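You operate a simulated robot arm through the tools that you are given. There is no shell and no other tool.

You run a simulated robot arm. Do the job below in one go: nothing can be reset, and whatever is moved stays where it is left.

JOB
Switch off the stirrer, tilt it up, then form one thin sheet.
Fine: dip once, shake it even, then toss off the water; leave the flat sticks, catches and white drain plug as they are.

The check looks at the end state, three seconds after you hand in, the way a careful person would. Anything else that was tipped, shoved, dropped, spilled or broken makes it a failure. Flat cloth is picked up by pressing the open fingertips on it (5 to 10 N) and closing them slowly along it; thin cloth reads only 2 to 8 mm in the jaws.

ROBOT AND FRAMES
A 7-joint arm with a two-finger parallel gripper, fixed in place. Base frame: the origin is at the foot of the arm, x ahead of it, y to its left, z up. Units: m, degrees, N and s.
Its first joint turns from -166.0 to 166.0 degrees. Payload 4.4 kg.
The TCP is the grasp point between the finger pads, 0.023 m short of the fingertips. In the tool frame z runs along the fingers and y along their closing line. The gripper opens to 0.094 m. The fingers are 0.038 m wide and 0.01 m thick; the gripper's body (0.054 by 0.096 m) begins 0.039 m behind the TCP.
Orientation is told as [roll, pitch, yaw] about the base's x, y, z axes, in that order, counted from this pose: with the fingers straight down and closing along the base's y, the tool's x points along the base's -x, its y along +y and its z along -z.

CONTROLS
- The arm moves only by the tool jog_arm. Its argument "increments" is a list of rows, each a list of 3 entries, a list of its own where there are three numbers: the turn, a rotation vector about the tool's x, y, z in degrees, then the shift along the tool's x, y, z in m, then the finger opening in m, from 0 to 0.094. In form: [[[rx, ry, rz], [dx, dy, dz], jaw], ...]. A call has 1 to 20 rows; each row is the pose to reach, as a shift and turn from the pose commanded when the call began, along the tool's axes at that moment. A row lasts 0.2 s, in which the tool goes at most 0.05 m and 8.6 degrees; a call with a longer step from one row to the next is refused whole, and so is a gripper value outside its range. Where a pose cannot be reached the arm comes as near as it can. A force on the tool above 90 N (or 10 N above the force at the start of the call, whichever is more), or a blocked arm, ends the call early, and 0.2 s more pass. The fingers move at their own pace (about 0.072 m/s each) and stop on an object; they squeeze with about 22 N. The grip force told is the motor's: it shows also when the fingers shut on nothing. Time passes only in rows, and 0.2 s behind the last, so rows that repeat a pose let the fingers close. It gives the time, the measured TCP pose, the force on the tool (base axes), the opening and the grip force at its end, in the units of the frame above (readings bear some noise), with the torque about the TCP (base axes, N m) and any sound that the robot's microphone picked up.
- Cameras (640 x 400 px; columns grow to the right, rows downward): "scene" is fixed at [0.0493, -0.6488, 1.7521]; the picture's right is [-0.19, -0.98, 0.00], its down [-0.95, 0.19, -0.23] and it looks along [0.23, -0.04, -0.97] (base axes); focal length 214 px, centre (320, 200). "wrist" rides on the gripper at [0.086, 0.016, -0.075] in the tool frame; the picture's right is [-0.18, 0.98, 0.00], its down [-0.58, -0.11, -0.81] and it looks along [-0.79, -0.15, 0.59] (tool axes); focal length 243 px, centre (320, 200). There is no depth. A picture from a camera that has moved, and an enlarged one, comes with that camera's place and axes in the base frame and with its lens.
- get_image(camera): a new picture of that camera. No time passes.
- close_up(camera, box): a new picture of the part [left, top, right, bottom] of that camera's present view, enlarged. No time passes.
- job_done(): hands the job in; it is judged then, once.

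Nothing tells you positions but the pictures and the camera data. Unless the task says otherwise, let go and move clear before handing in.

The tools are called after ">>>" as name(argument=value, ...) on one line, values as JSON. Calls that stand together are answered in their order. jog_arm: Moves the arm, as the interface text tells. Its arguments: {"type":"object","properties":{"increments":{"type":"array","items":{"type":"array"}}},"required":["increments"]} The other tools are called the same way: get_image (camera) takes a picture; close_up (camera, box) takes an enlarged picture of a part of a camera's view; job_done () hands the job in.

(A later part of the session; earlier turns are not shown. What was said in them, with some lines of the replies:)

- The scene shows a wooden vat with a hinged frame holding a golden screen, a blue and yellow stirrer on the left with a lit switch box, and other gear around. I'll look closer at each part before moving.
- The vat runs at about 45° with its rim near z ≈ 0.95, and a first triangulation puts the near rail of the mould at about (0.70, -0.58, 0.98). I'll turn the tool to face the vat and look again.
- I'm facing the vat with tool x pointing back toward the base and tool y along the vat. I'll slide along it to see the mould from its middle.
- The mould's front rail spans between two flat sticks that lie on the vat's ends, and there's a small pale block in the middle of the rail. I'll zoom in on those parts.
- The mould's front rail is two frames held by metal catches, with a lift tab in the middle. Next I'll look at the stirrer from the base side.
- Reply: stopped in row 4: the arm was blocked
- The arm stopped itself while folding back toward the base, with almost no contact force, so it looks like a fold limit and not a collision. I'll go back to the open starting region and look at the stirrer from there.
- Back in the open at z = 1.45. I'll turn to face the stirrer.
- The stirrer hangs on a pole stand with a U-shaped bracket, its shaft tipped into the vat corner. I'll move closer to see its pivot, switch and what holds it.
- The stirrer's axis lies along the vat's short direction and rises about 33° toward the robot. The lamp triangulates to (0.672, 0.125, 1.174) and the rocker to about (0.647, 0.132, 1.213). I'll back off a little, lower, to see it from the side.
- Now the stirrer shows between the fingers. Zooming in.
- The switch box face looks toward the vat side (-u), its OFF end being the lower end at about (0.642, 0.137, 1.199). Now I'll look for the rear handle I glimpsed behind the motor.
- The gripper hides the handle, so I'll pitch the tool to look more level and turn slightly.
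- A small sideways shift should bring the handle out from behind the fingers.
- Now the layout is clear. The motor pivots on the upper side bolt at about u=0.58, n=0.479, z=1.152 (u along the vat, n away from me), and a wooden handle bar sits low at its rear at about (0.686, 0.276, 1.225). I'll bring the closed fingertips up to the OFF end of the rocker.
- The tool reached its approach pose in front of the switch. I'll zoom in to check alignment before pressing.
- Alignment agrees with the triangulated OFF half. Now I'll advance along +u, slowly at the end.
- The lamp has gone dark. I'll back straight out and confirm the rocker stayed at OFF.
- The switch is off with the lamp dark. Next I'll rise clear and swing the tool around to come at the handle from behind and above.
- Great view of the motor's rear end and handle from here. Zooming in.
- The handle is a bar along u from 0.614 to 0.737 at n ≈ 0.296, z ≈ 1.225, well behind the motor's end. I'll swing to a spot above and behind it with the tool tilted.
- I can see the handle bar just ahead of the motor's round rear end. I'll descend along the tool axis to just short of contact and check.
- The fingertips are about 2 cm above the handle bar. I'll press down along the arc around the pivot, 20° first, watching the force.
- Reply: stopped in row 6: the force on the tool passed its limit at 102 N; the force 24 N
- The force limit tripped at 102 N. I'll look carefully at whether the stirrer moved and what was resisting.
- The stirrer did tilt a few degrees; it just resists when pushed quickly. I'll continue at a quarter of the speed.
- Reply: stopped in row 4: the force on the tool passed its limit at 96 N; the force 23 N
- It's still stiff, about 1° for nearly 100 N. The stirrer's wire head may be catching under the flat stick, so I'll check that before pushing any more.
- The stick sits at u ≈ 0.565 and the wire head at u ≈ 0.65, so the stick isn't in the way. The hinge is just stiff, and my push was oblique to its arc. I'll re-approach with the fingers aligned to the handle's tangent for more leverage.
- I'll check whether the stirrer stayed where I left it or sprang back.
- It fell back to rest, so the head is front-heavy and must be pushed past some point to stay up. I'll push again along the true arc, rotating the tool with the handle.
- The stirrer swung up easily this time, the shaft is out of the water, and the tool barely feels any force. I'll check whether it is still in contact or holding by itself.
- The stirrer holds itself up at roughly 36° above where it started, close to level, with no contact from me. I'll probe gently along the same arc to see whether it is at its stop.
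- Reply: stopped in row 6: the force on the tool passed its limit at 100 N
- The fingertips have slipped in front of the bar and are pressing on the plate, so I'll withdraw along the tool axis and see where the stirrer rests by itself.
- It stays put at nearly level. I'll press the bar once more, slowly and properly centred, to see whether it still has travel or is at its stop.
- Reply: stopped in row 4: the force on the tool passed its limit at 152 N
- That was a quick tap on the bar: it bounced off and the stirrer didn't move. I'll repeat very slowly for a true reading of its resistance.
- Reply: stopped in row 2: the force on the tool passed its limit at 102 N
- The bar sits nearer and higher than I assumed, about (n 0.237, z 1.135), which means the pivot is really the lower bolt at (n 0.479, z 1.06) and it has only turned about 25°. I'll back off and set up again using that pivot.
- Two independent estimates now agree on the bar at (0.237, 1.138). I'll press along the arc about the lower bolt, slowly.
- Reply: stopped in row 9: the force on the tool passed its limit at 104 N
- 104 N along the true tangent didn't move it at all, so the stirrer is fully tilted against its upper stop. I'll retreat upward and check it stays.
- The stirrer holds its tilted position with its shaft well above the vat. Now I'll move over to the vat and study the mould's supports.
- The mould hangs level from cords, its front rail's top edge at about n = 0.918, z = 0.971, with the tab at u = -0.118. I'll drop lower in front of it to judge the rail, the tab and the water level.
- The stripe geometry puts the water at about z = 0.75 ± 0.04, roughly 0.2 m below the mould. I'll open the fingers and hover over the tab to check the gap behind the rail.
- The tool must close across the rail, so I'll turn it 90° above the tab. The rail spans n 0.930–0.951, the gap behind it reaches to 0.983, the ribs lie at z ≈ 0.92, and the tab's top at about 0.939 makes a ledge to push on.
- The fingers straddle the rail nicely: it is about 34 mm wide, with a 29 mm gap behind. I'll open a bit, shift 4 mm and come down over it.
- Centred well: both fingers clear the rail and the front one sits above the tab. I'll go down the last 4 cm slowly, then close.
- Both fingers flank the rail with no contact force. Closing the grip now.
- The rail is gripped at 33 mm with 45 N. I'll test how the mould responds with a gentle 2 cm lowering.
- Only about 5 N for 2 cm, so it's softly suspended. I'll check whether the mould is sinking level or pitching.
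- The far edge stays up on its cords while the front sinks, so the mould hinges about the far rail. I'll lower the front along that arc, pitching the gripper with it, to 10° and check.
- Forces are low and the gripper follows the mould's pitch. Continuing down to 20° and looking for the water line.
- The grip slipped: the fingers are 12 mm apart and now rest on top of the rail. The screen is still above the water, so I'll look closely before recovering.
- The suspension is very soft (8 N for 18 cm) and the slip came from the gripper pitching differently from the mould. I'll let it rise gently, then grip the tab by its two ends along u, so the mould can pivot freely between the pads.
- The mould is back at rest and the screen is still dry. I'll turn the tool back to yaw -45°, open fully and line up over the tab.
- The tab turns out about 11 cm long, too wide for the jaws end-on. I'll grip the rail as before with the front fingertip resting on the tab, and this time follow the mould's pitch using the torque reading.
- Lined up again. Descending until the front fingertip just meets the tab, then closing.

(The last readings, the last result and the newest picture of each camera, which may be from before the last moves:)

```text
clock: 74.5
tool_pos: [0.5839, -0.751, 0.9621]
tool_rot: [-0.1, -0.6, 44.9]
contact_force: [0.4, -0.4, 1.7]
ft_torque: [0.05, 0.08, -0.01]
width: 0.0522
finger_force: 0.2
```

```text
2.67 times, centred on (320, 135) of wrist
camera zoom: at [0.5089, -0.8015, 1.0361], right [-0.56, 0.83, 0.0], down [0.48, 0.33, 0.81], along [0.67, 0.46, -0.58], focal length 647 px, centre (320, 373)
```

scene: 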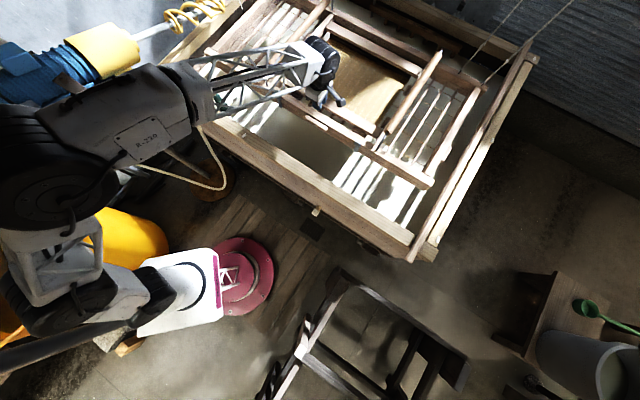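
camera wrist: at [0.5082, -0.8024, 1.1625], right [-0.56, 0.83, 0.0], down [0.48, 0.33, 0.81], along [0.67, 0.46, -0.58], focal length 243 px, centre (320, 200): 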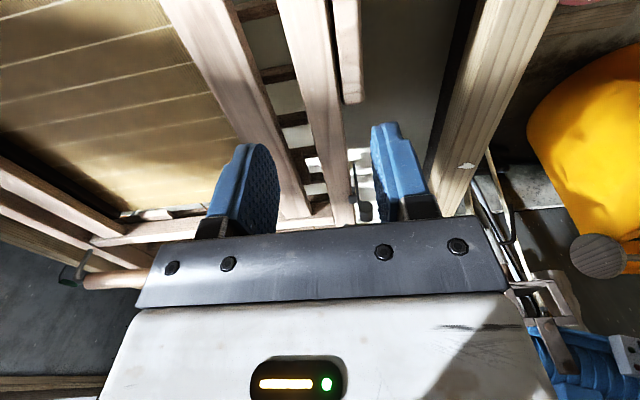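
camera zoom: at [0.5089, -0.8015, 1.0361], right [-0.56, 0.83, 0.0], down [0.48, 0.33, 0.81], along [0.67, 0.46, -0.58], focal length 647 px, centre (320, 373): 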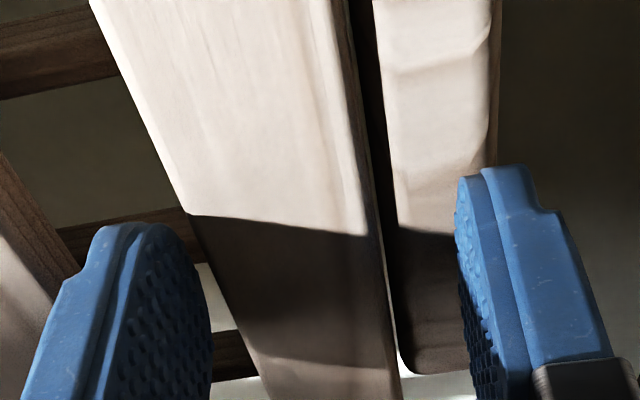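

The front fingertip rests lightly on the tab (1.7 N). I'll re-centre 5 mm and close.

>>> jog_arm(increments=[[[0, 0, 0], [0, -0.003, -0.001], 0.052], [[0, 0, 0], [0, -0.005, -0.001], 0.045], [[0, 0, 0], [0, -0.005, -0.001], 0.038], [[0, 0, 0], [0, -0.005, -0.001], 0.03], [[0, 0, 0], [0, -0.005, -0.001], 0.02], [[0, 0, 0], [0, -0.005, -0.001], 0.0], [[0, 0, 0], [0, -0.005, -0.001], 0.0]])

>>> get_image(camera="wrist")

```text
clock: 76.1
tool_pos: [0.5877, -0.7562, 0.9635]
tool_rot: [0.0, -0.6, 45.0]
contact_force: [0.0, 0.8, 1.1]
ft_torque: [-0.17, -0.17, 1.09]
width: 0.0338
finger_force: 45.5
```

```text
taken
camera wrist: at [0.5125, -0.8047, 1.0371], right [-0.56, 0.83, 0.0], down [0.48, 0.33, 0.81], along [0.67, 0.46, -0.58], focal length 243 px, centre (320, 200)
```

wrist: 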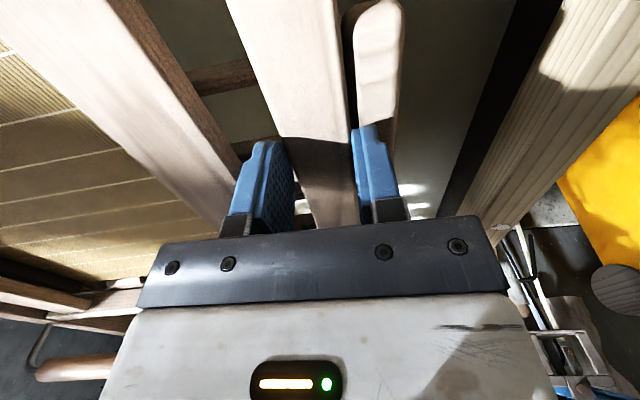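

Good grip again. There's a steady 1.1 N·m twist about the vertical, so I'll yaw 2° with it to relax the grip before lowering.

>>> jog_arm(increments=[[[0, 0, -1], [0, 0, 0], 0.0], [[0, 0, -2], [0, 0, 0], 0.0], [[0, 0, -2], [0, 0, 0], 0.0]])

```text
clock: 76.9
tool_pos: [0.5877, -0.7555, 0.9634]
tool_rot: [0.0, -0.6, 47.0]
contact_force: [-0.6, -0.1, 2.1]
ft_torque: [0.07, -0.33, -1.95]
width: 0.0349
finger_force: 44.9
```

Overshot; the null is near +0.7°. I'll set that, then lower in small steps with pitch feedback.

>>> jog_arm(increments=[[[0, 0, 0.7], [0, 0, 0], 0.0], [[0, 0, 1.3], [0, 0, 0], 0.0], [[0.5, 0, 1.3], [0, 0, 0.005], 0.0], [[1.1, 0, 1.3], [0, 0, 0.01], 0.0], [[1.6, 0, 1.3], [0, 0, 0.015], 0.0], [[2.2, 0, 1.3], [0, -0.0005, 0.02], 0.0], [[2.2, 0, 1.3], [0, -0.0005, 0.02], 0.0]])

```text
clock: 78.5
tool_pos: [0.5876, -0.7572, 0.9437]
tool_rot: [-2.2, -0.6, 45.6]
contact_force: [-0.9, 0.3, 4.0]
ft_torque: [-0.05, -0.55, -1.74]
width: 0.0338
finger_force: 44.7
```

>>> jog_arm(increments=[[[1, 0, 0.4], [0, 0, 0.005], 0.0], [[2, 0, 0.8], [0, 0, 0.01], 0.0], [[2.7, 0, 0.8], [0, -0.0003, 0.016], 0.0], [[3.3, 0, 0.8], [0, -0.0006, 0.022], 0.0], [[4, 0, 0.8], [0, -0.0009, 0.03], 0.0], [[4, 0, 0.8], [0, -0.0009, 0.03], 0.0]])

```text
clock: 79.9
tool_pos: [0.5891, -0.7575, 0.9133]
tool_rot: [-6.1, -0.8, 45.0]
contact_force: [0.1, 0.1, 4.3]
ft_torque: [0.05, -0.12, 1.36]
width: 0.0338
finger_force: 44.8
```

Torque about the pitch axis is near zero at 5 cm and 6.1°. Continuing to 10 cm.

>>> jog_arm(increments=[[[0.8, 0, -0.2], [0, 0, 0.0084], 0.0], [[1.6, 0, -0.4], [0, 0, 0.0168], 0.0], [[2.4, 0, -0.4], [0, -0.0003, 0.0252], 0.0], [[3.2, 0, -0.4], [0, -0.0005, 0.0336], 0.0], [[4, 0, -0.4], [0, -0.0006, 0.042], 0.0], [[4.7, 0, -0.4], [0, -0.0007, 0.0504], 0.0], [[4.7, 0, -0.4], [0, -0.0007, 0.0504], 0.0]])

```text
clock: 81.5
tool_pos: [0.5937, -0.7612, 0.8633]
tool_rot: [-10.9, -0.7, 45.3]
contact_force: [-0.9, 0.0, 6.5]
ft_torque: [0.13, 0.61, -1.14]
width: 0.0336
finger_force: 45.1
```

Slightly over-pitched here; easing back 1.2° to calibrate.

>>> jog_arm(increments=[[[-0.6, 0, 0.2], [0, 0, 0], 0.0], [[-1.2, 0, 0.4], [0, 0, 0], 0.0], [[-1.2, 0, 0.4], [0, 0, 0], 0.0]])

>>> get_image(camera="wrist")

>>> get_image(camera="scene")

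```text
clock: 82.3
tool_pos: [0.5946, -0.7612, 0.8637]
tool_rot: [-9.7, -0.6, 44.9]
contact_force: [-0.7, 0.8, 5.7]
ft_torque: [-0.65, 0.23, 1.73]
width: 0.0333
finger_force: 45.1
```

```text
taken
camera wrist: at [0.5106, -0.8013, 0.9331], right [-0.55, 0.82, -0.16], down [0.39, 0.42, 0.82], along [0.74, 0.39, -0.55], focal length 243 px, centre (320, 200)
```

wrist: 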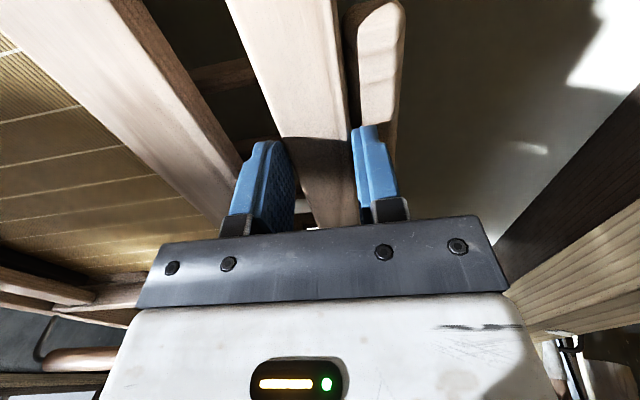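

```text
taken
```

scene: 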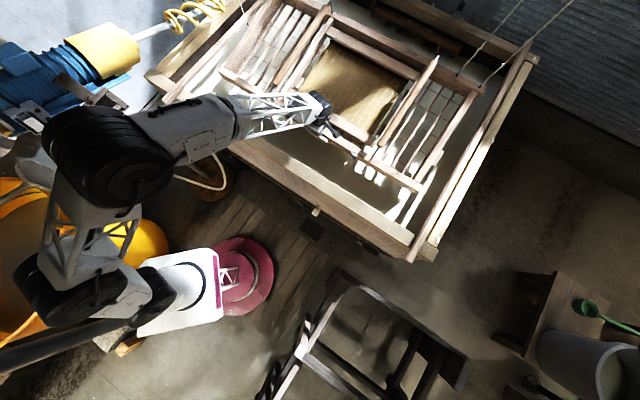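

Calibrated: 10.1° at 10 cm, with about 0.7 N·m per degree of mismatch. Continuing to 15 cm.

>>> jog_arm(increments=[[[0.8, 0, -0.2], [0, 0.0003, 0.0084], 0.0], [[1.5, 0, -0.2], [0, 0.0006, 0.0168], 0.0], [[2.2, 0, -0.2], [0, 0.0009, 0.0252], 0.0], [[2.9, 0, -0.2], [0, 0.0012, 0.0336], 0.0], [[3.5, 0, -0.2], [0, 0.0015, 0.042], 0.0], [[4.1, 0, -0.2], [0, 0.0018, 0.0504], 0.0], [[4.1, 0, -0.2], [0, 0.0018, 0.0504], 0.0]])

>>> get_image(camera="wrist")

>>> close_up(camera="scene", box=[230, 20, 550, 220])

```text
clock: 83.9
tool_pos: [0.5997, -0.7658, 0.8146]
tool_rot: [-13.9, -0.6, 44.9]
contact_force: [-1.4, 1.1, 8.0]
ft_torque: [0.0, 1.43, 0.8]
width: 0.0336
finger_force: 45.5
```

```text
taken
camera wrist: at [0.5126, -0.8026, 0.8812], right [-0.54, 0.81, -0.23], down [0.34, 0.47, 0.82], along [0.77, 0.36, -0.53], focal length 243 px, centre (320, 200)
```

wrist: 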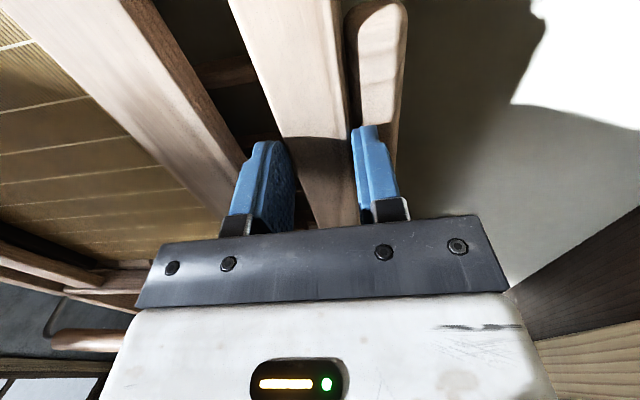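

```text
2.00 times, centred on (390, 120) of scene
camera zoom: at [0.0493, -0.6488, 1.7521], right [-0.19, -0.98, 0.0], down [-0.95, 0.19, -0.23], along [0.23, -0.04, -0.97], focal length 429 px, centre (180, 360)
```

zoom: 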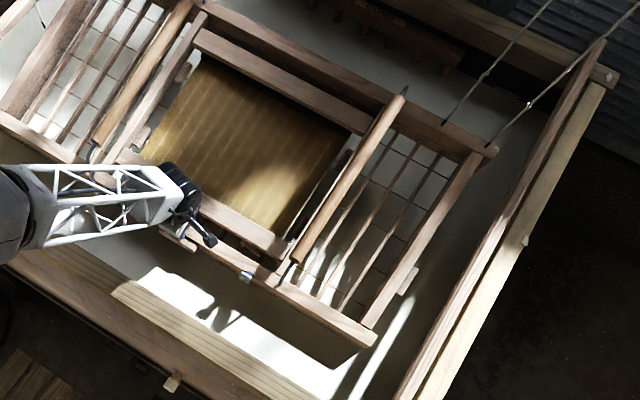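

Over-pitched by 1.5° here, which means the mould now sinks more level. I'll correct and continue a bit more gently.

>>> jog_arm(increments=[[[-0.8, 0, 0], [0, 0, 0], 0.0], [[-1.5, 0, 0], [0, 0.001, 0.004], 0.0], [[-1.3, 0, 0], [0, 0.0029, 0.0116], 0.0], [[-1, 0, 0], [0, 0.0048, 0.0194], 0.0], [[-0.7, 0, 0], [0, 0.0067, 0.0272], 0.0], [[-0.4, 0, 0], [0, 0.0086, 0.0349], 0.0], [[-0.3, 0, 0], [0, 0.0096, 0.0388], 0.0], [[-0.3, 0, 0], [0, 0.0096, 0.0388], 0.0]])

>>> get_image(camera="wrist")

>>> close_up(camera="scene", box=[230, 20, 550, 220])

```text
clock: 85.7
tool_pos: [0.5994, -0.766, 0.7734]
tool_rot: [-13.5, -0.6, 45.2]
contact_force: [-1.2, 0.1, 9.1]
ft_torque: [-0.28, 0.98, 0.99]
width: 0.0337
finger_force: 44.5
```

```text
taken
camera wrist: at [0.5129, -0.8026, 0.8412], right [-0.54, 0.81, -0.23], down [0.35, 0.46, 0.82], along [0.76, 0.37, -0.53], focal length 243 px, centre (320, 200)
```

wrist: 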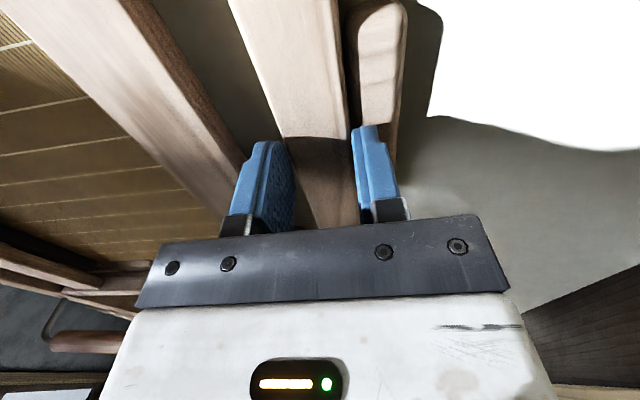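

```text
2.00 times, centred on (390, 120) of scene
camera zoom: at [0.0493, -0.6488, 1.7521], right [-0.19, -0.98, 0.0], down [-0.95, 0.19, -0.23], along [0.23, -0.04, -0.97], focal length 429 px, centre (180, 360)
```

zoom: 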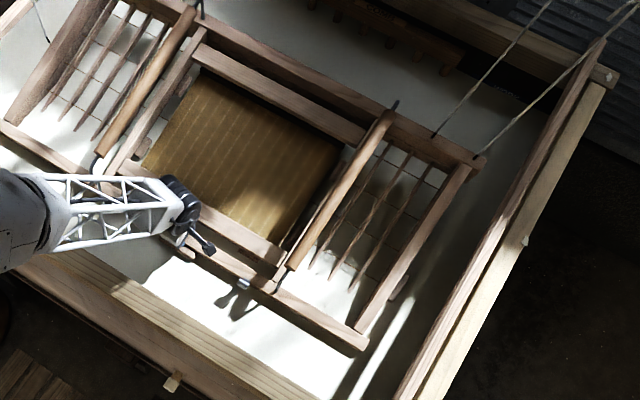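

The mould is now sinking almost level and the tab's shadow shows the water just below. Continuing 4 cm at a steady pitch.

>>> jog_arm(increments=[[[-0.5, 0, 0], [0, 0.0012, 0.005], 0.0], [[-0.8, 0, 0], [0, 0.003, 0.012], 0.0], [[-0.9, 0, 0], [0, 0.0048, 0.0195], 0.0], [[-1, 0, 0], [0, 0.0066, 0.027], 0.0], [[-1, 0, 0], [0, 0.0084, 0.034], 0.0], [[-1, 0, 0], [0, 0.0096, 0.039], 0.0], [[-1, 0, 0], [0, 0.0096, 0.039], 0.0]])

>>> get_image(camera="wrist")

>>> close_up(camera="scene", box=[230, 20, 550, 220])

```text
clock: 87.3
tool_pos: [0.5992, -0.7655, 0.7326]
tool_rot: [-12.5, -0.6, 45.1]
contact_force: [-1.6, 1.1, 10.8]
ft_torque: [0.32, 0.35, 1.23]
width: 0.0334
finger_force: 45.4
```

```text
taken
camera wrist: at [0.5137, -0.8029, 0.8012], right [-0.55, 0.81, -0.21], down [0.36, 0.45, 0.82], along [0.76, 0.37, -0.54], focal length 243 px, centre (320, 200)
```

wrist: 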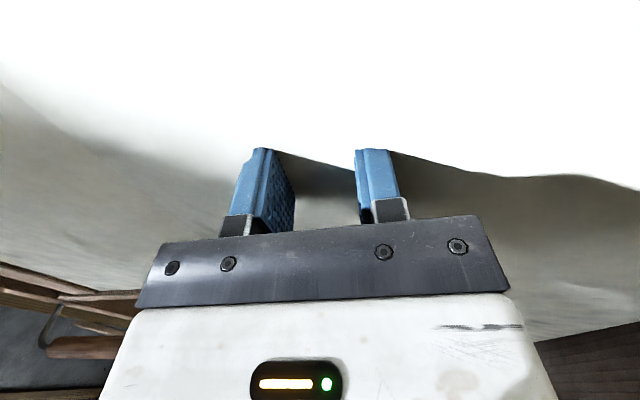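

```text
2.00 times, centred on (390, 120) of scene
camera zoom: at [0.0493, -0.6488, 1.7521], right [-0.19, -0.98, 0.0], down [-0.95, 0.19, -0.23], along [0.23, -0.04, -0.97], focal length 429 px, centre (180, 360)
```

zoom: 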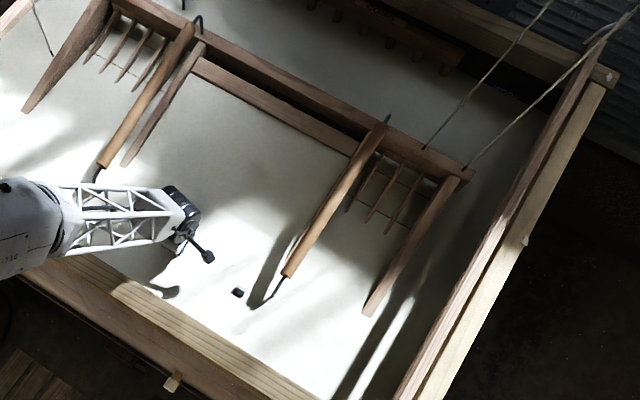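

The whole screen is now under the water, with a steady grip at about 11 N. That's the one dip; now I'll lift back out, following the pitch by torque.

>>> jog_arm(increments=[[[0, 0, 0], [0, -0.0018, -0.008], 0.0], [[0, 0, 0], [0, -0.0036, -0.016], 0.0], [[0, 0, 0], [0, -0.0054, -0.024], 0.0], [[0, 0, 0], [0, -0.0072, -0.032], 0.0], [[0, 0, 0], [0, -0.0087, -0.039], 0.0], [[0, 0, 0], [0, -0.0087, -0.039], 0.0]])

>>> get_image(camera="wrist")

>>> close_up(camera="scene", box=[230, 20, 550, 220])

```text
clock: 88.7
tool_pos: [0.5992, -0.765, 0.7731]
tool_rot: [-12.4, -0.6, 45.1]
contact_force: [-0.6, 1.3, 4.9]
ft_torque: [0.11, 0.27, 1.11]
width: 0.0335
finger_force: 45.1
```

```text
taken
camera wrist: at [0.5138, -0.803, 0.8415], right [-0.55, 0.81, -0.21], down [0.36, 0.45, 0.82], along [0.76, 0.37, -0.54], focal length 243 px, centre (320, 200)
```

wrist: 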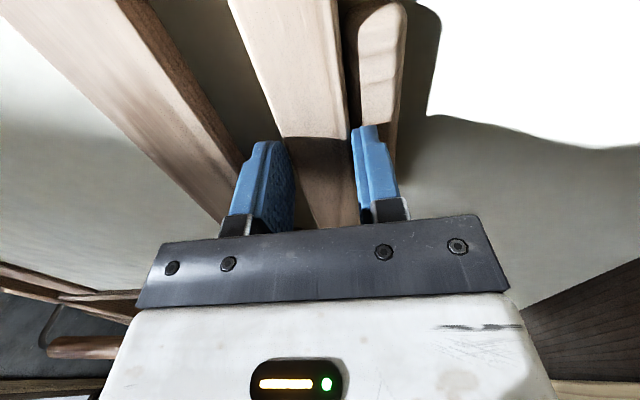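

```text
2.00 times, centred on (390, 120) of scene
camera zoom: at [0.0493, -0.6488, 1.7521], right [-0.19, -0.98, 0.0], down [-0.95, 0.19, -0.23], along [0.23, -0.04, -0.97], focal length 429 px, centre (180, 360)
```

zoom: 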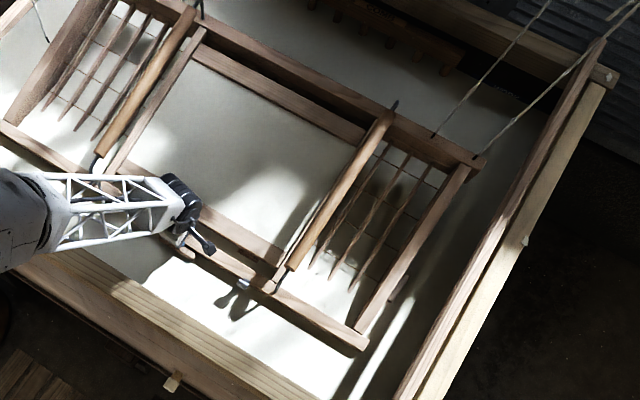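

The deckle lifted out full of pulp water, and the grip torque is small. Raising further, bringing it toward level.

>>> jog_arm(increments=[[[0, 0, 0], [0, -0.0019, -0.0127], 0.0], [[0, 0, 0], [0, -0.0038, -0.0255], 0.0], [[-0.3, 0, 0], [0, -0.0057, -0.0382], 0.0], [[-0.7, 0, 0], [0, -0.0076, -0.051], 0.0], [[-1.2, 0, 0], [0, -0.0096, -0.0637], 0.0], [[-1.8, 0, 0], [0, -0.0115, -0.0765], 0.0], [[-2.3, 0, 0], [0, -0.0134, -0.0892], 0.0], [[-2.3, 0, 0], [0, -0.0134, -0.0892], 0.0]])

>>> close_up(camera="scene", box=[230, 20, 550, 220])

```text
clock: 90.5
tool_pos: [0.5932, -0.7609, 0.8629]
tool_rot: [-10.3, -0.6, 45.1]
contact_force: [-0.9, 0.2, 3.7]
ft_torque: [-0.16, 0.59, 0.96]
width: 0.0338
finger_force: 45.3
```

```text
2.00 times, centred on (390, 120) of scene
camera zoom: at [0.0493, -0.6488, 1.7521], right [-0.19, -0.98, 0.0], down [-0.95, 0.19, -0.23], along [0.23, -0.04, -0.97], focal length 429 px, centre (180, 360)
```

zoom: 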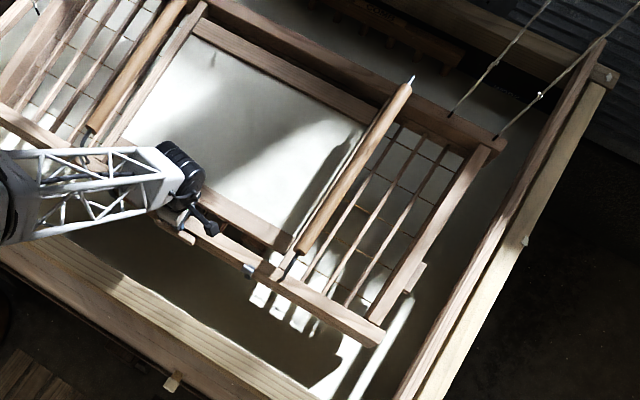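

>>> jog_arm(increments=[[[-0.8, 0, 0], [0, -0.001, -0.01], 0.0], [[-1.5, 0, 0], [0, -0.002, -0.02], 0.0], [[-2.3, 0, 0], [0, -0.003, -0.03], 0.0], [[-3.1, 0, 0], [0, -0.004, -0.04], 0.0], [[-4.2, 0, 0], [0, -0.005, -0.05], 0.0], [[-5.3, 0, 0], [0, -0.006, -0.06], 0.0], [[-6.5, 0, 0], [0, -0.007, -0.07], 0.0], [[-7.7, 0, 0], [0, -0.008, -0.0805], 0.0], [[-7.7, 0, 0], [0, -0.008, -0.0805], 0.0]])

>>> close_up(camera="scene", box=[230, 20, 550, 220])

>>> get_image(camera="wrist")

```text
clock: 92.5
tool_pos: [0.5898, -0.7576, 0.9455]
tool_rot: [-2.5, -0.6, 45.0]
contact_force: [0.7, 0.2, 1.2]
ft_torque: [-0.33, -0.07, 0.8]
width: 0.0333
finger_force: 44.9
```

```text
2.00 times, centred on (390, 120) of scene
camera zoom: at [0.0493, -0.6488, 1.7521], right [-0.19, -0.98, 0.0], down [-0.95, 0.19, -0.23], along [0.23, -0.04, -0.97], focal length 429 px, centre (180, 360)
```

zoom: 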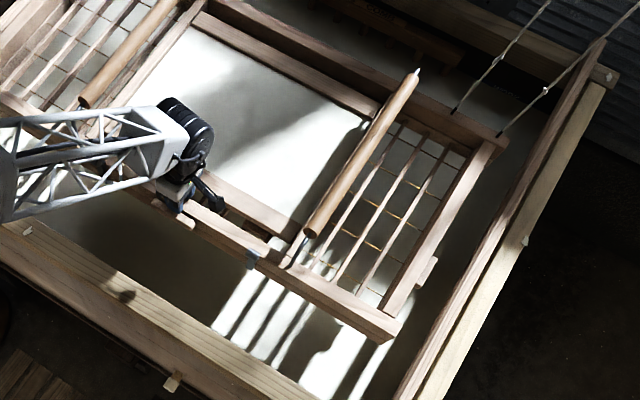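

```text
taken
camera wrist: at [0.5123, -0.8044, 1.0172], right [-0.56, 0.82, -0.04], down [0.46, 0.35, 0.82], along [0.69, 0.44, -0.58], focal length 243 px, centre (320, 200)
```

wrist: 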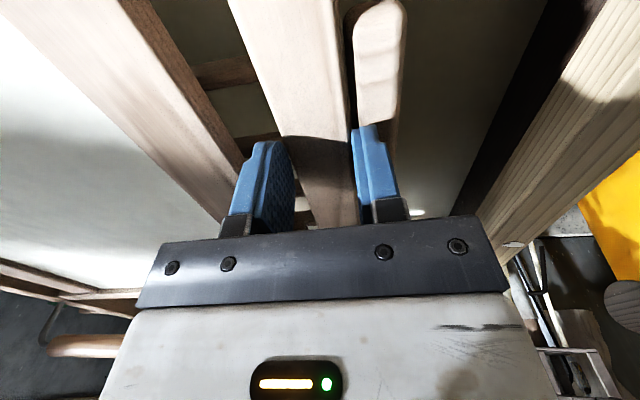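

The deckle is out, nearly level and full. Now I'll shake it even, first fore-and-aft with gentle 2 cm strokes.

>>> jog_arm(increments=[[[0.3, 0, 0], [0, 0.012, 0], 0.0], [[0.3, 0, 0], [0, 0.02, 0], 0.0], [[0.3, 0, 0], [0, 0, 0], 0.0], [[0.3, 0, 0], [0, -0.02, 0], 0.0], [[0.3, 0, 0], [0, 0, 0], 0.0], [[0.3, 0, 0], [0, 0.02, 0], 0.0], [[0.3, 0, 0], [0, 0, 0], 0.0], [[0.3, 0, 0], [0, -0.02, 0], 0.0], [[0.3, 0, 0], [0, 0, 0], 0.0], [[0.3, 0, 0], [0, 0.02, 0], 0.0], [[0.3, 0, 0], [0, 0, 0], 0.0], [[0.3, 0, 0], [0, -0.02, 0], 0.0], [[0.3, 0, 0], [0, 0, 0], 0.0], [[0.3, 0, 0], [0, 0.02, 0], 0.0], [[0.3, 0, 0], [0, 0, 0], 0.0], [[0.3, 0, 0], [0, -0.015, 0], 0.0], [[0.3, 0, 0], [0, -0.005, 0], 0.0], [[0.3, 0, 0], [0, 0, 0], 0.0]])

>>> close_up(camera="scene", box=[230, 20, 550, 220])

```text
clock: 96.3
tool_pos: [0.5886, -0.7571, 0.944]
tool_rot: [-2.8, -0.5, 45.1]
contact_force: [-0.1, 0.5, 1.2]
ft_torque: [-0.24, -0.2, 0.48]
width: 0.0334
finger_force: 45.0
```

```text
2.00 times, centred on (390, 120) of scene
camera zoom: at [0.0493, -0.6488, 1.7521], right [-0.19, -0.98, 0.0], down [-0.95, 0.19, -0.23], along [0.23, -0.04, -0.97], focal length 429 px, centre (180, 360)
```

zoom: 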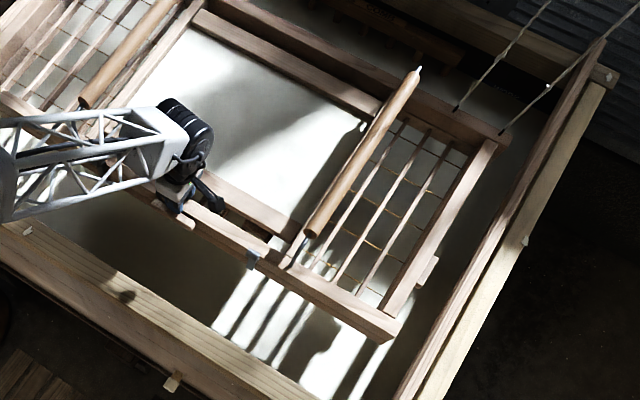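

The grip and position held through the shake. Next comes the side-to-side shake along the vat.

>>> jog_arm(increments=[[[0.3, 0, 0], [0.012, 0, 0], 0.0], [[0.3, 0, 0], [0.02, 0, 0], 0.0], [[0.3, 0, 0], [0, 0, 0], 0.0], [[0.3, 0, 0], [-0.02, 0, 0], 0.0], [[0.3, 0, 0], [0, 0, 0], 0.0], [[0.3, 0, 0], [0.02, 0, 0], 0.0], [[0.3, 0, 0], [0, 0, 0], 0.0], [[0.3, 0, 0], [-0.02, 0, 0], 0.0], [[0.3, 0, 0], [0, 0, 0], 0.0], [[0.3, 0, 0], [0.02, 0, 0], 0.0], [[0.3, 0, 0], [0, 0, 0], 0.0], [[0.3, 0, 0], [-0.02, 0, 0], 0.0], [[0.3, 0, 0], [0, 0, 0], 0.0], [[0.3, 0, 0], [0.02, 0, 0], 0.0], [[0.3, 0, 0], [0, 0, 0], 0.0], [[0.3, 0, 0], [-0.015, 0, 0], 0.0], [[0.3, 0, 0], [-0.005, 0, 0], 0.0], [[0.3, 0, 0], [0, 0, 0], 0.0]])

>>> close_up(camera="scene", box=[230, 20, 550, 220])

>>> get_image(camera="wrist")

```text
clock: 100.1
tool_pos: [0.5883, -0.7579, 0.9436]
tool_rot: [-3.1, -0.6, 45.1]
contact_force: [0.8, -0.1, 2.7]
ft_torque: [-0.5, 0.21, -0.18]
width: 0.0338
finger_force: 45.1
```

```text
2.00 times, centred on (390, 120) of scene
camera zoom: at [0.0493, -0.6488, 1.7521], right [-0.19, -0.98, 0.0], down [-0.95, 0.19, -0.23], along [0.23, -0.04, -0.97], focal length 429 px, centre (180, 360)
```

zoom: 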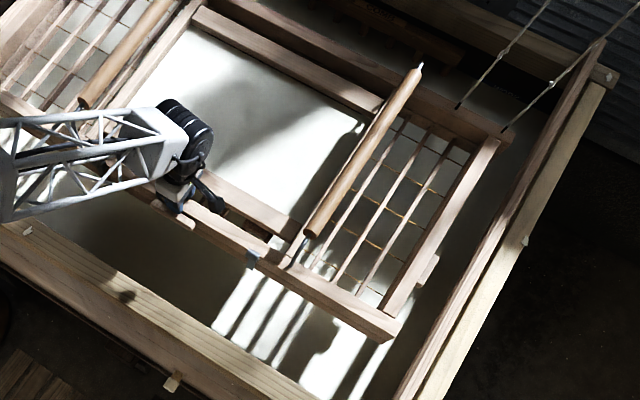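

```text
taken
camera wrist: at [0.5113, -0.8038, 1.0164], right [-0.56, 0.82, -0.05], down [0.45, 0.36, 0.82], along [0.69, 0.44, -0.57], focal length 243 px, centre (320, 200)
```

wrist: 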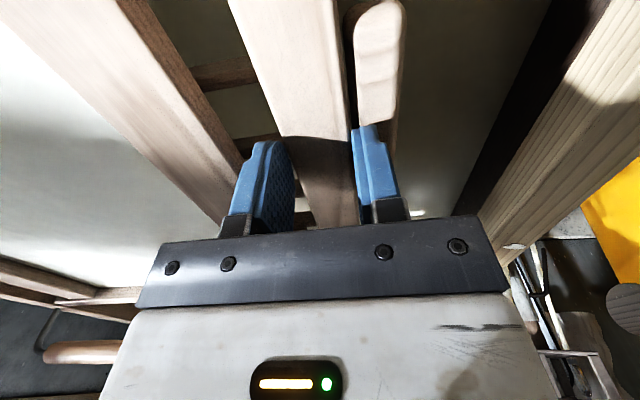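

The pulp water lies evenly over the screen. Before the toss, I'll lift the front a few centimetres to learn how the mould pitches upward.

>>> close_up(camera="scene", box=[290, 20, 430, 108])

>>> jog_arm(increments=[[[-1.2, 0, 0], [0, -0.0005, -0.01], 0.0], [[-2.4, 0, 0], [0, -0.001, -0.02], 0.0], [[-3.6, 0, 0], [0, -0.0016, -0.03], 0.0], [[-4.8, 0, 0], [0, -0.0022, -0.04], 0.0], [[-6, 0, 0], [0, -0.0027, -0.05], 0.0], [[-6, 0, 0], [0, -0.0027, -0.05], 0.0]])

>>> close_up(camera="scene", box=[230, 20, 550, 220])

```text
4.55 times, centred on (360, 64) of scene
camera zoom: at [0.0493, -0.6488, 1.7521], right [-0.19, -0.98, 0.0], down [-0.95, 0.19, -0.23], along [0.23, -0.04, -0.97], focal length 975 px, centre (138, 818)
```

zoom: 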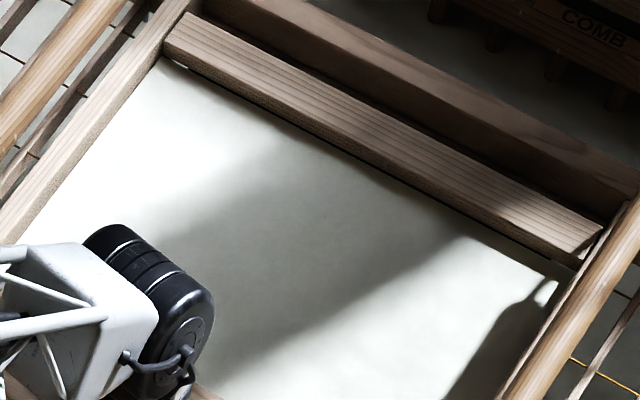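

```text
clock: 101.5
tool_pos: [0.5877, -0.7579, 0.994]
tool_rot: [2.8, -0.7, 45.1]
contact_force: [-0.3, -0.5, -0.6]
ft_torque: [-0.19, 0.28, -0.44]
width: 0.0339
finger_force: 45.2
```

```text
2.00 times, centred on (390, 120) of scene
camera zoom: at [0.0493, -0.6488, 1.7521], right [-0.19, -0.98, 0.0], down [-0.95, 0.19, -0.23], along [0.23, -0.04, -0.97], focal length 429 px, centre (180, 360)
```

zoom: 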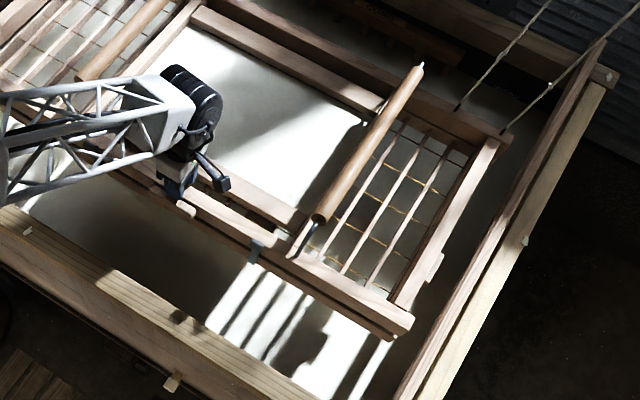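

Lifting works with almost no force and the pitch matches 1.18° per centimetre. Now the toss: a quick tilt of the front up to 20° so the water runs off the far edge into the vat, then back to level.

>>> jog_arm(increments=[[[-2.2, 0, 0], [0, -0.0003, -0.0187], 0.0], [[-6.2, 0, 0], [0, -0.0028, -0.0532], 0.0], [[-10.2, 0, 0], [0, -0.0077, -0.0868], 0.0], [[-14.2, 0, 0], [0, -0.0148, -0.12], 0.0], [[-17.2, 0, 0], [0, -0.0224, -0.1444], 0.0], [[-17.2, 0, 0], [0, -0.0224, -0.1444], 0.0], [[-17.2, 0, 0], [0, -0.0224, -0.1444], 0.0], [[-17.2, 0, 0], [0, -0.0224, -0.1444], 0.0]])

>>> get_image(camera="wrist")

>>> close_up(camera="scene", box=[230, 20, 550, 220])

```text
clock: 103.3
tool_pos: [0.6081, -0.7798, 1.1359]
tool_rot: [20.1, -0.6, 45.0]
contact_force: [-0.1, -0.1, 0.6]
ft_torque: [0.01, -0.04, 0.01]
width: 0.0002
finger_force: 42.1
```

```text
taken
camera wrist: at [0.5523, -0.8484, 1.2107], right [-0.53, 0.78, 0.34], down [0.67, 0.14, 0.73], along [0.52, 0.61, -0.6], focal length 243 px, centre (320, 200)
```

wrist: 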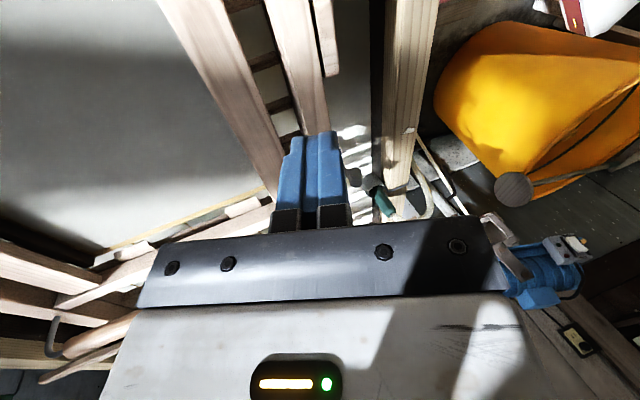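

```text
2.00 times, centred on (390, 120) of scene
camera zoom: at [0.0493, -0.6488, 1.7521], right [-0.19, -0.98, 0.0], down [-0.95, 0.19, -0.23], along [0.23, -0.04, -0.97], focal length 429 px, centre (180, 360)
```

zoom: 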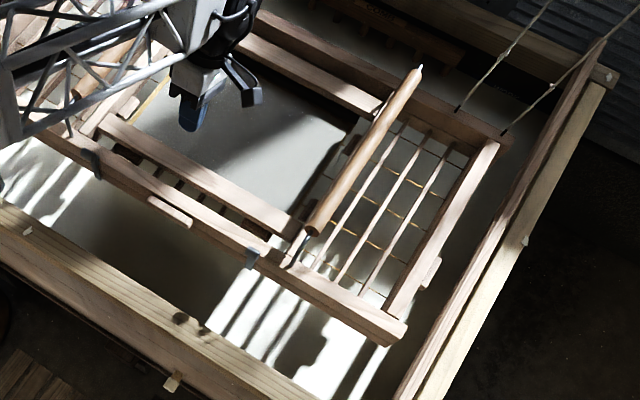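

The rail slipped out of the grip during the fast lift, and the mould swung back to rest. I'll look closely at the state of the sheet and the water.

>>> close_up(camera="scene", box=[270, 20, 430, 120])

>>> close_up(camera="wrist", box=[0, 0, 320, 250])

>>> get_image(camera="scene")

```text
4.00 times, centred on (350, 70) of scene
camera zoom: at [0.0493, -0.6488, 1.7521], right [-0.19, -0.98, 0.0], down [-0.95, 0.19, -0.23], along [0.23, -0.04, -0.97], focal length 858 px, centre (200, 720)
```

zoom: 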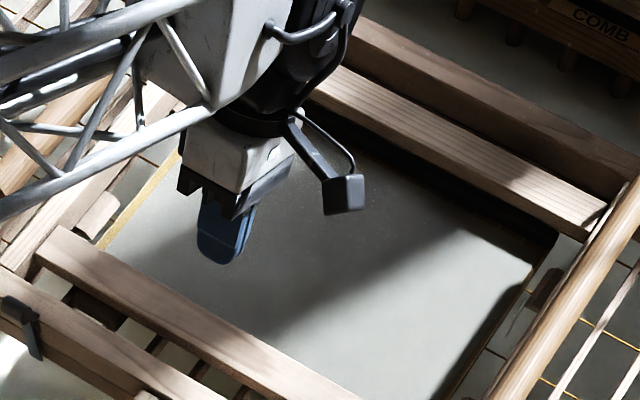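

```text
1.60 times, centred on (160, 125) of wrist
camera zoom: at [0.5523, -0.8484, 1.2107], right [-0.53, 0.78, 0.34], down [0.67, 0.14, 0.73], along [0.52, 0.61, -0.6], focal length 388 px, centre (576, 320)
```

zoom: 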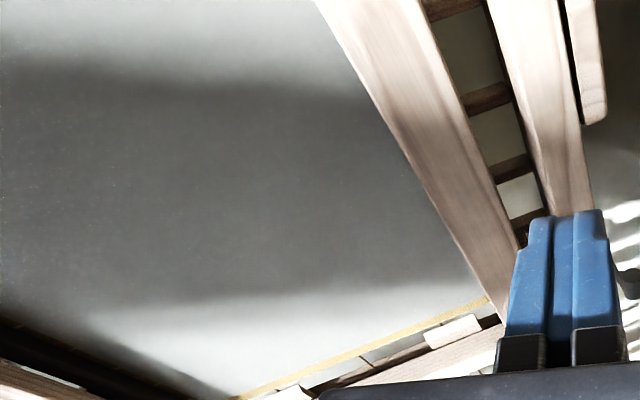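

```text
taken
```

scene: 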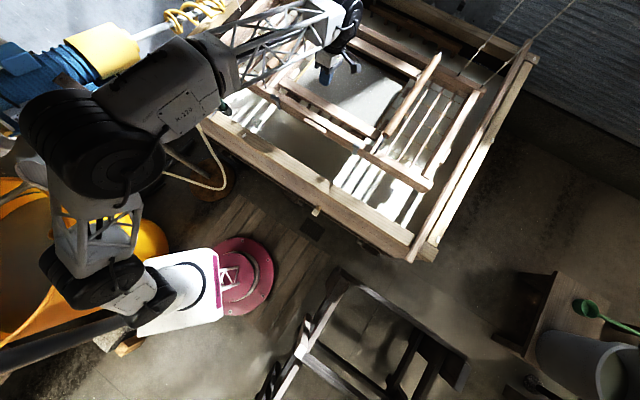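

The pool has gone and a thin, even-looking grey-white sheet is left, with a sliver of bare screen along one edge. I'll move clear and take a good look from above.

>>> jog_arm(increments=[[[0, 0, 0], [0, 0.01, -0.02], 0.0], [[3, 0, 0], [0, 0.04, -0.045], 0.0], [[6, 0, 0], [0, 0.075, -0.065], 0.0], [[9, 0, 0], [0, 0.11, -0.085], 0.0], [[12, 0, 0], [0, 0.145, -0.1], 0.0], [[15, 0, 0], [0, 0.18, -0.115], 0.0], [[18, 0, 0], [0, 0.215, -0.13], 0.0], [[20, 0, 0], [0, 0.242, -0.14], 0.0], [[20, 0, 0], [0, 0.242, -0.14], 0.0]])

>>> jog_arm(increments=[[[0, 0, 8], [0, 0, 0], 0.0], [[0, 0, 16], [0, 0, 0], 0.0], [[0, 0, 24], [0, 0, 0], 0.0], [[0, 0, 32], [0, 0, 0], 0.0], [[0, 0, 40], [0, 0, 0], 0.0], [[0, 0, 48], [0, 0, 0], 0.0], [[0, 0, 56], [0, 0, 0], 0.0], [[0, 0, 64], [0, 0, 0], 0.0], [[0, 0, 72], [0, 0, 0], 0.0], [[0, 0, 80], [0, 0, 0], 0.0], [[0, 0, 88], [0, 0, 0], 0.0], [[0, 0, 90], [0, 0, 0], 0.0]])

>>> get_image(camera="wrist")

>>> close_up(camera="scene", box=[260, 10, 420, 110])

>>> get_image(camera="scene")

```text
clock: 105.3
tool_pos: [0.4786, -0.6543, 1.3521]
tool_rot: [0.2, -0.6, 45.0]
contact_force: [-0.2, -0.2, -1.1]
ft_torque: [0.0, 0.02, -0.03]
width: 0.0
finger_force: 42.6
```

```text
clock: 107.9
tool_pos: [0.4795, -0.6542, 1.3522]
tool_rot: [0.6, 0.0, -45.0]
contact_force: [-0.4, 0.3, -0.3]
ft_torque: [-0.01, -0.01, 0.04]
width: 0.0
finger_force: 42.7
```

```text
taken
camera wrist: at [0.4284, -0.5819, 1.4265], right [0.83, 0.56, 0.01], down [0.33, -0.5, 0.8], along [0.46, -0.66, -0.59], focal length 243 px, centre (320, 200)
```

wrist: 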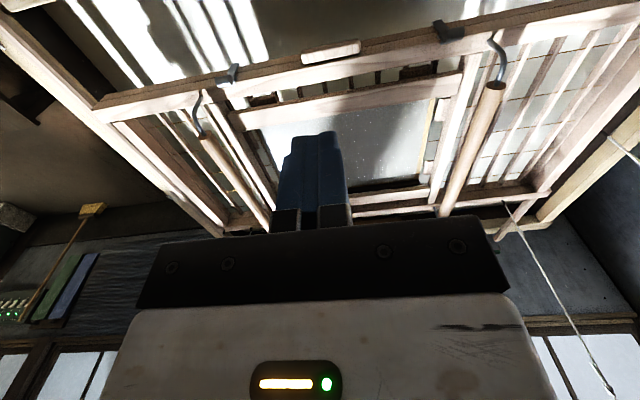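

```text
4.00 times, centred on (340, 60) of scene
camera zoom: at [0.0493, -0.6488, 1.7521], right [-0.19, -0.98, 0.0], down [-0.95, 0.19, -0.23], along [0.23, -0.04, -0.97], focal length 858 px, centre (240, 760)
```

zoom: 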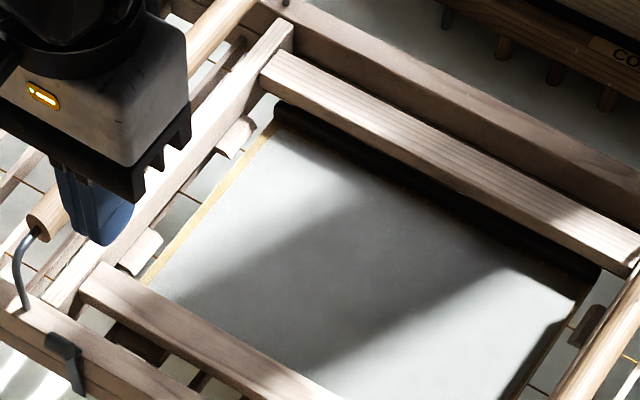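

```text
taken
```

scene: 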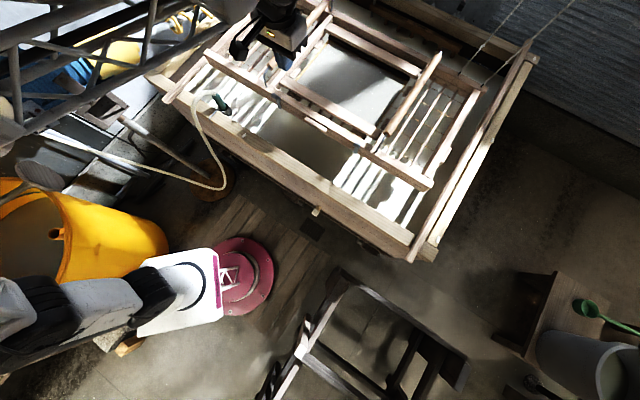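

>>> close_up(camera="wrist", box=[220, 60, 480, 222])

>>> close_up(camera="wrist", box=[340, 90, 440, 152])

>>> close_up(camera="scene", box=[300, 40, 400, 102])

```text
2.46 times, centred on (350, 141) of wrist
camera zoom: at [0.4284, -0.5819, 1.4265], right [0.83, 0.56, 0.01], down [0.33, -0.5, 0.8], along [0.46, -0.66, -0.59], focal length 597 px, centre (246, 345)
```

zoom: 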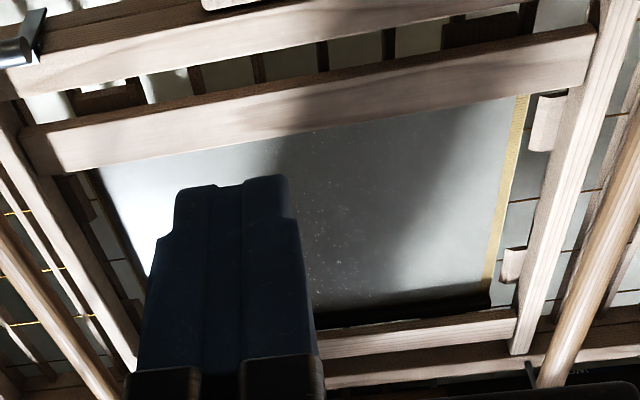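

```text
6.40 times, centred on (390, 121) of wrist
camera zoom: at [0.4284, -0.5819, 1.4265], right [0.83, 0.56, 0.01], down [0.33, -0.5, 0.8], along [0.46, -0.66, -0.59], focal length 1553 px, centre (-128, 706)
```

zoom: 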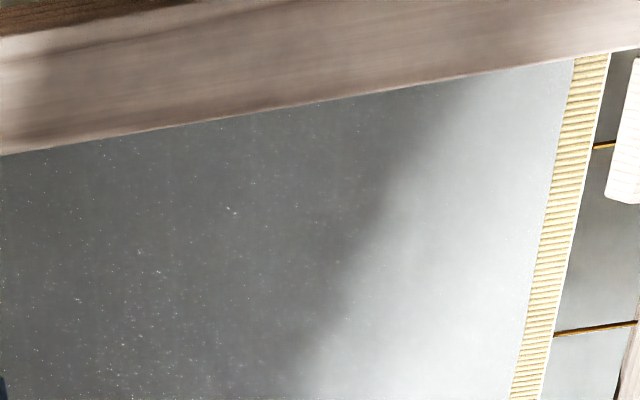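

```text
6.40 times, centred on (350, 71) of scene
camera zoom: at [0.0493, -0.6488, 1.7521], right [-0.19, -0.98, 0.0], down [-0.95, 0.19, -0.23], along [0.23, -0.04, -0.97], focal length 1373 px, centre (128, 1026)
```

zoom: 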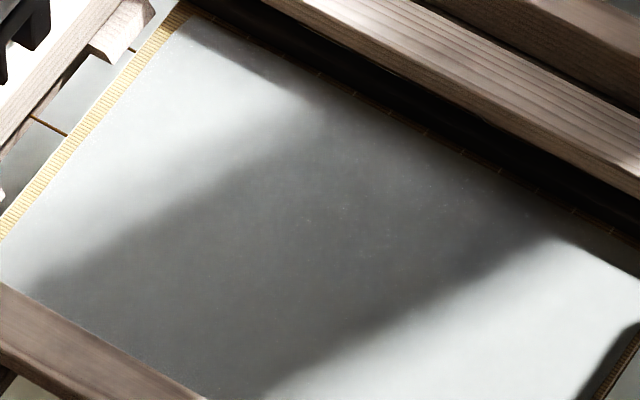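

A thin, even sheet now covers the screen with clean margins and no pool. I'll move clear of the vat, then check everything else.

>>> jog_arm(increments=[[[0, 0, 0], [0.018, 0.039, -0.0125], 0.0], [[0, 0, 0], [0.036, 0.078, -0.025], 0.0], [[0, 0, 0], [0.054, 0.117, -0.0375], 0.0], [[0, 0, 0], [0.072, 0.157, -0.05], 0.0], [[0, 0, 0], [0.09, 0.196, -0.0625], 0.0], [[0, 0, 0], [0.108, 0.235, -0.075], 0.0], [[0, 0, 0], [0.126, 0.275, -0.0875], 0.0], [[0, 0, 0], [0.144, 0.314, -0.1], 0.0], [[0, 0, 0], [0.144, 0.314, -0.1], 0.0]])

>>> get_image(camera="scene")

>>> get_image(camera="wrist")

>>> close_up(camera="scene", box=[0, 0, 240, 150])

>>> close_up(camera="scene", box=[240, 0, 560, 200])

>>> close_up(camera="scene", box=[200, 80, 440, 230])

```text
clock: 109.9
tool_pos: [0.5997, -0.3321, 1.4555]
tool_rot: [0.5, 0.1, -45.1]
contact_force: [0.3, 0.3, -0.2]
ft_torque: [-0.01, 0.02, -0.01]
width: 0.0003
finger_force: 42.3
```

```text
taken
```

scene: 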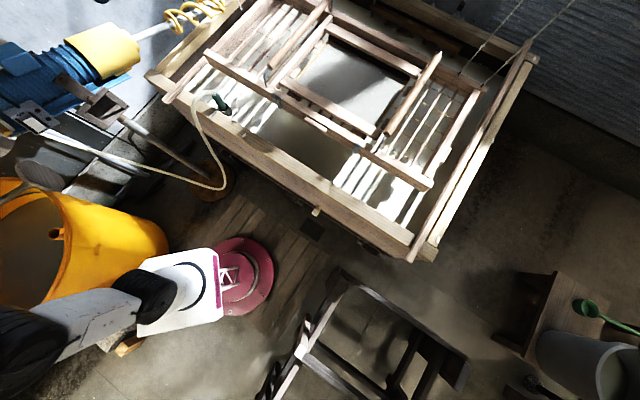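

```text
taken
camera wrist: at [0.5474, -0.2592, 1.5304], right [0.82, 0.57, 0.01], down [0.33, -0.5, 0.8], along [0.46, -0.66, -0.59], focal length 243 px, centre (320, 200)
```

wrist: 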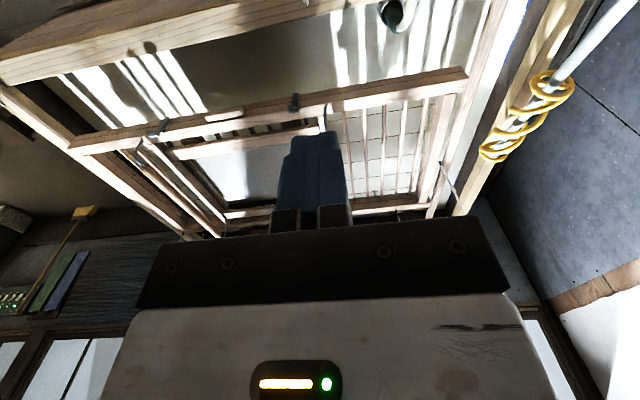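

```text
2.67 times, centred on (120, 75) of scene
camera zoom: at [0.0493, -0.6488, 1.7521], right [-0.19, -0.98, 0.0], down [-0.95, 0.19, -0.23], along [0.23, -0.04, -0.97], focal length 572 px, centre (853, 533)
```

zoom: 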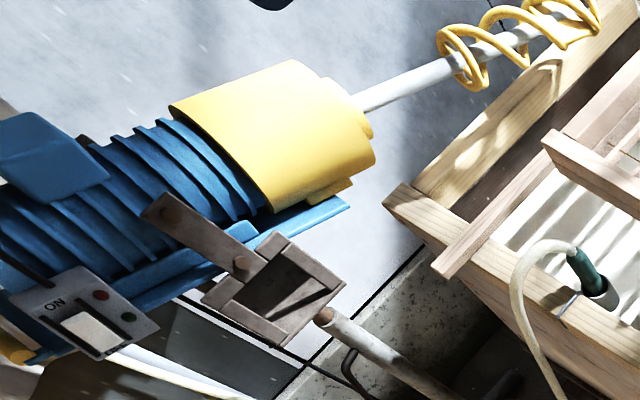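

```text
2.00 times, centred on (400, 100) of scene
camera zoom: at [0.0493, -0.6488, 1.7521], right [-0.19, -0.98, 0.0], down [-0.95, 0.19, -0.23], along [0.23, -0.04, -0.97], focal length 429 px, centre (160, 400)
```

zoom: 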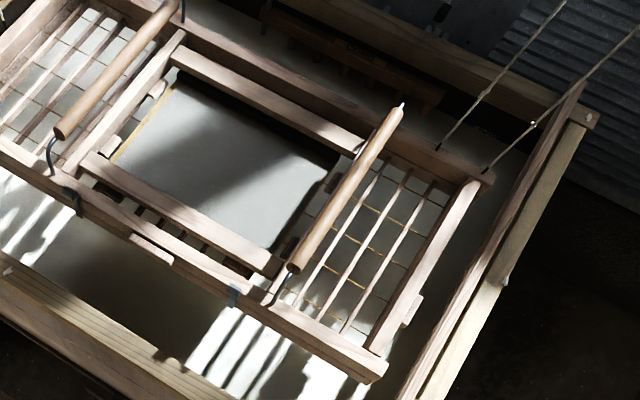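

```text
2.67 times, centred on (320, 155) of scene
camera zoom: at [0.0493, -0.6488, 1.7521], right [-0.19, -0.98, 0.0], down [-0.95, 0.19, -0.23], along [0.23, -0.04, -0.97], focal length 572 px, centre (320, 320)
```

zoom: 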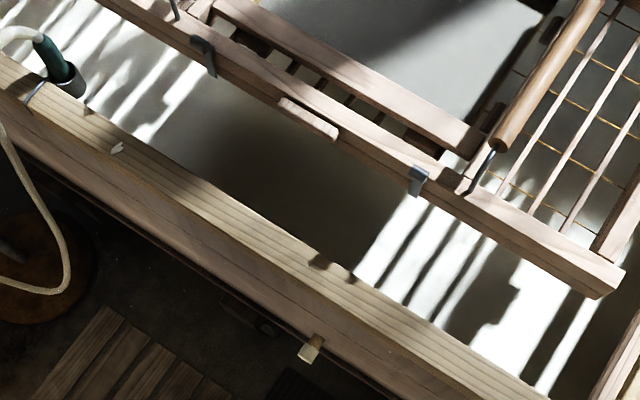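

The stirrer is off and stays tilted at its stop. The mould hangs level with a thin, even sheet and no pooled water. The catches, both flat sticks and the white plug are where they were, and the arm is clear, so I'm handing in.

>>> job_done()

```text
The job is handed in.
```

The job is handed in. The stirrer is off and tilted up, and one thin sheet lies on the screen.

- **Stirrer:** I pressed the rocker to OFF and the lamp went dark. I tilted the stirrer up by its rear handle until a firm push no longer moved it. It has held there with the shaft well clear of the water. Several pushes on the handle tripped the arm's force limit, one at 152 N, but I saw no damage.
- **Sheet:** I dipped the mould once, with the whole screen under, then lifted it out full. I shook it fore-and-aft, then side to side.
- **Toss:** I tossed the water off with a quick upward tilt of the front. The pool was gone afterwards, leaving an even layer with bare margins at the edges.
- **Slips:** The grip slipped off the mould's front rail twice. The first was on the way down, with the screen still clear of the water and looking dry; I let it rise and started over. The second was during the toss, so it did not reach the full 20° and the mould swung back to rest on its cords.
- **Left alone:** The flat sticks, catches and white drain plug look unchanged in the last pictures, and I saw nothing else moved or spilled.
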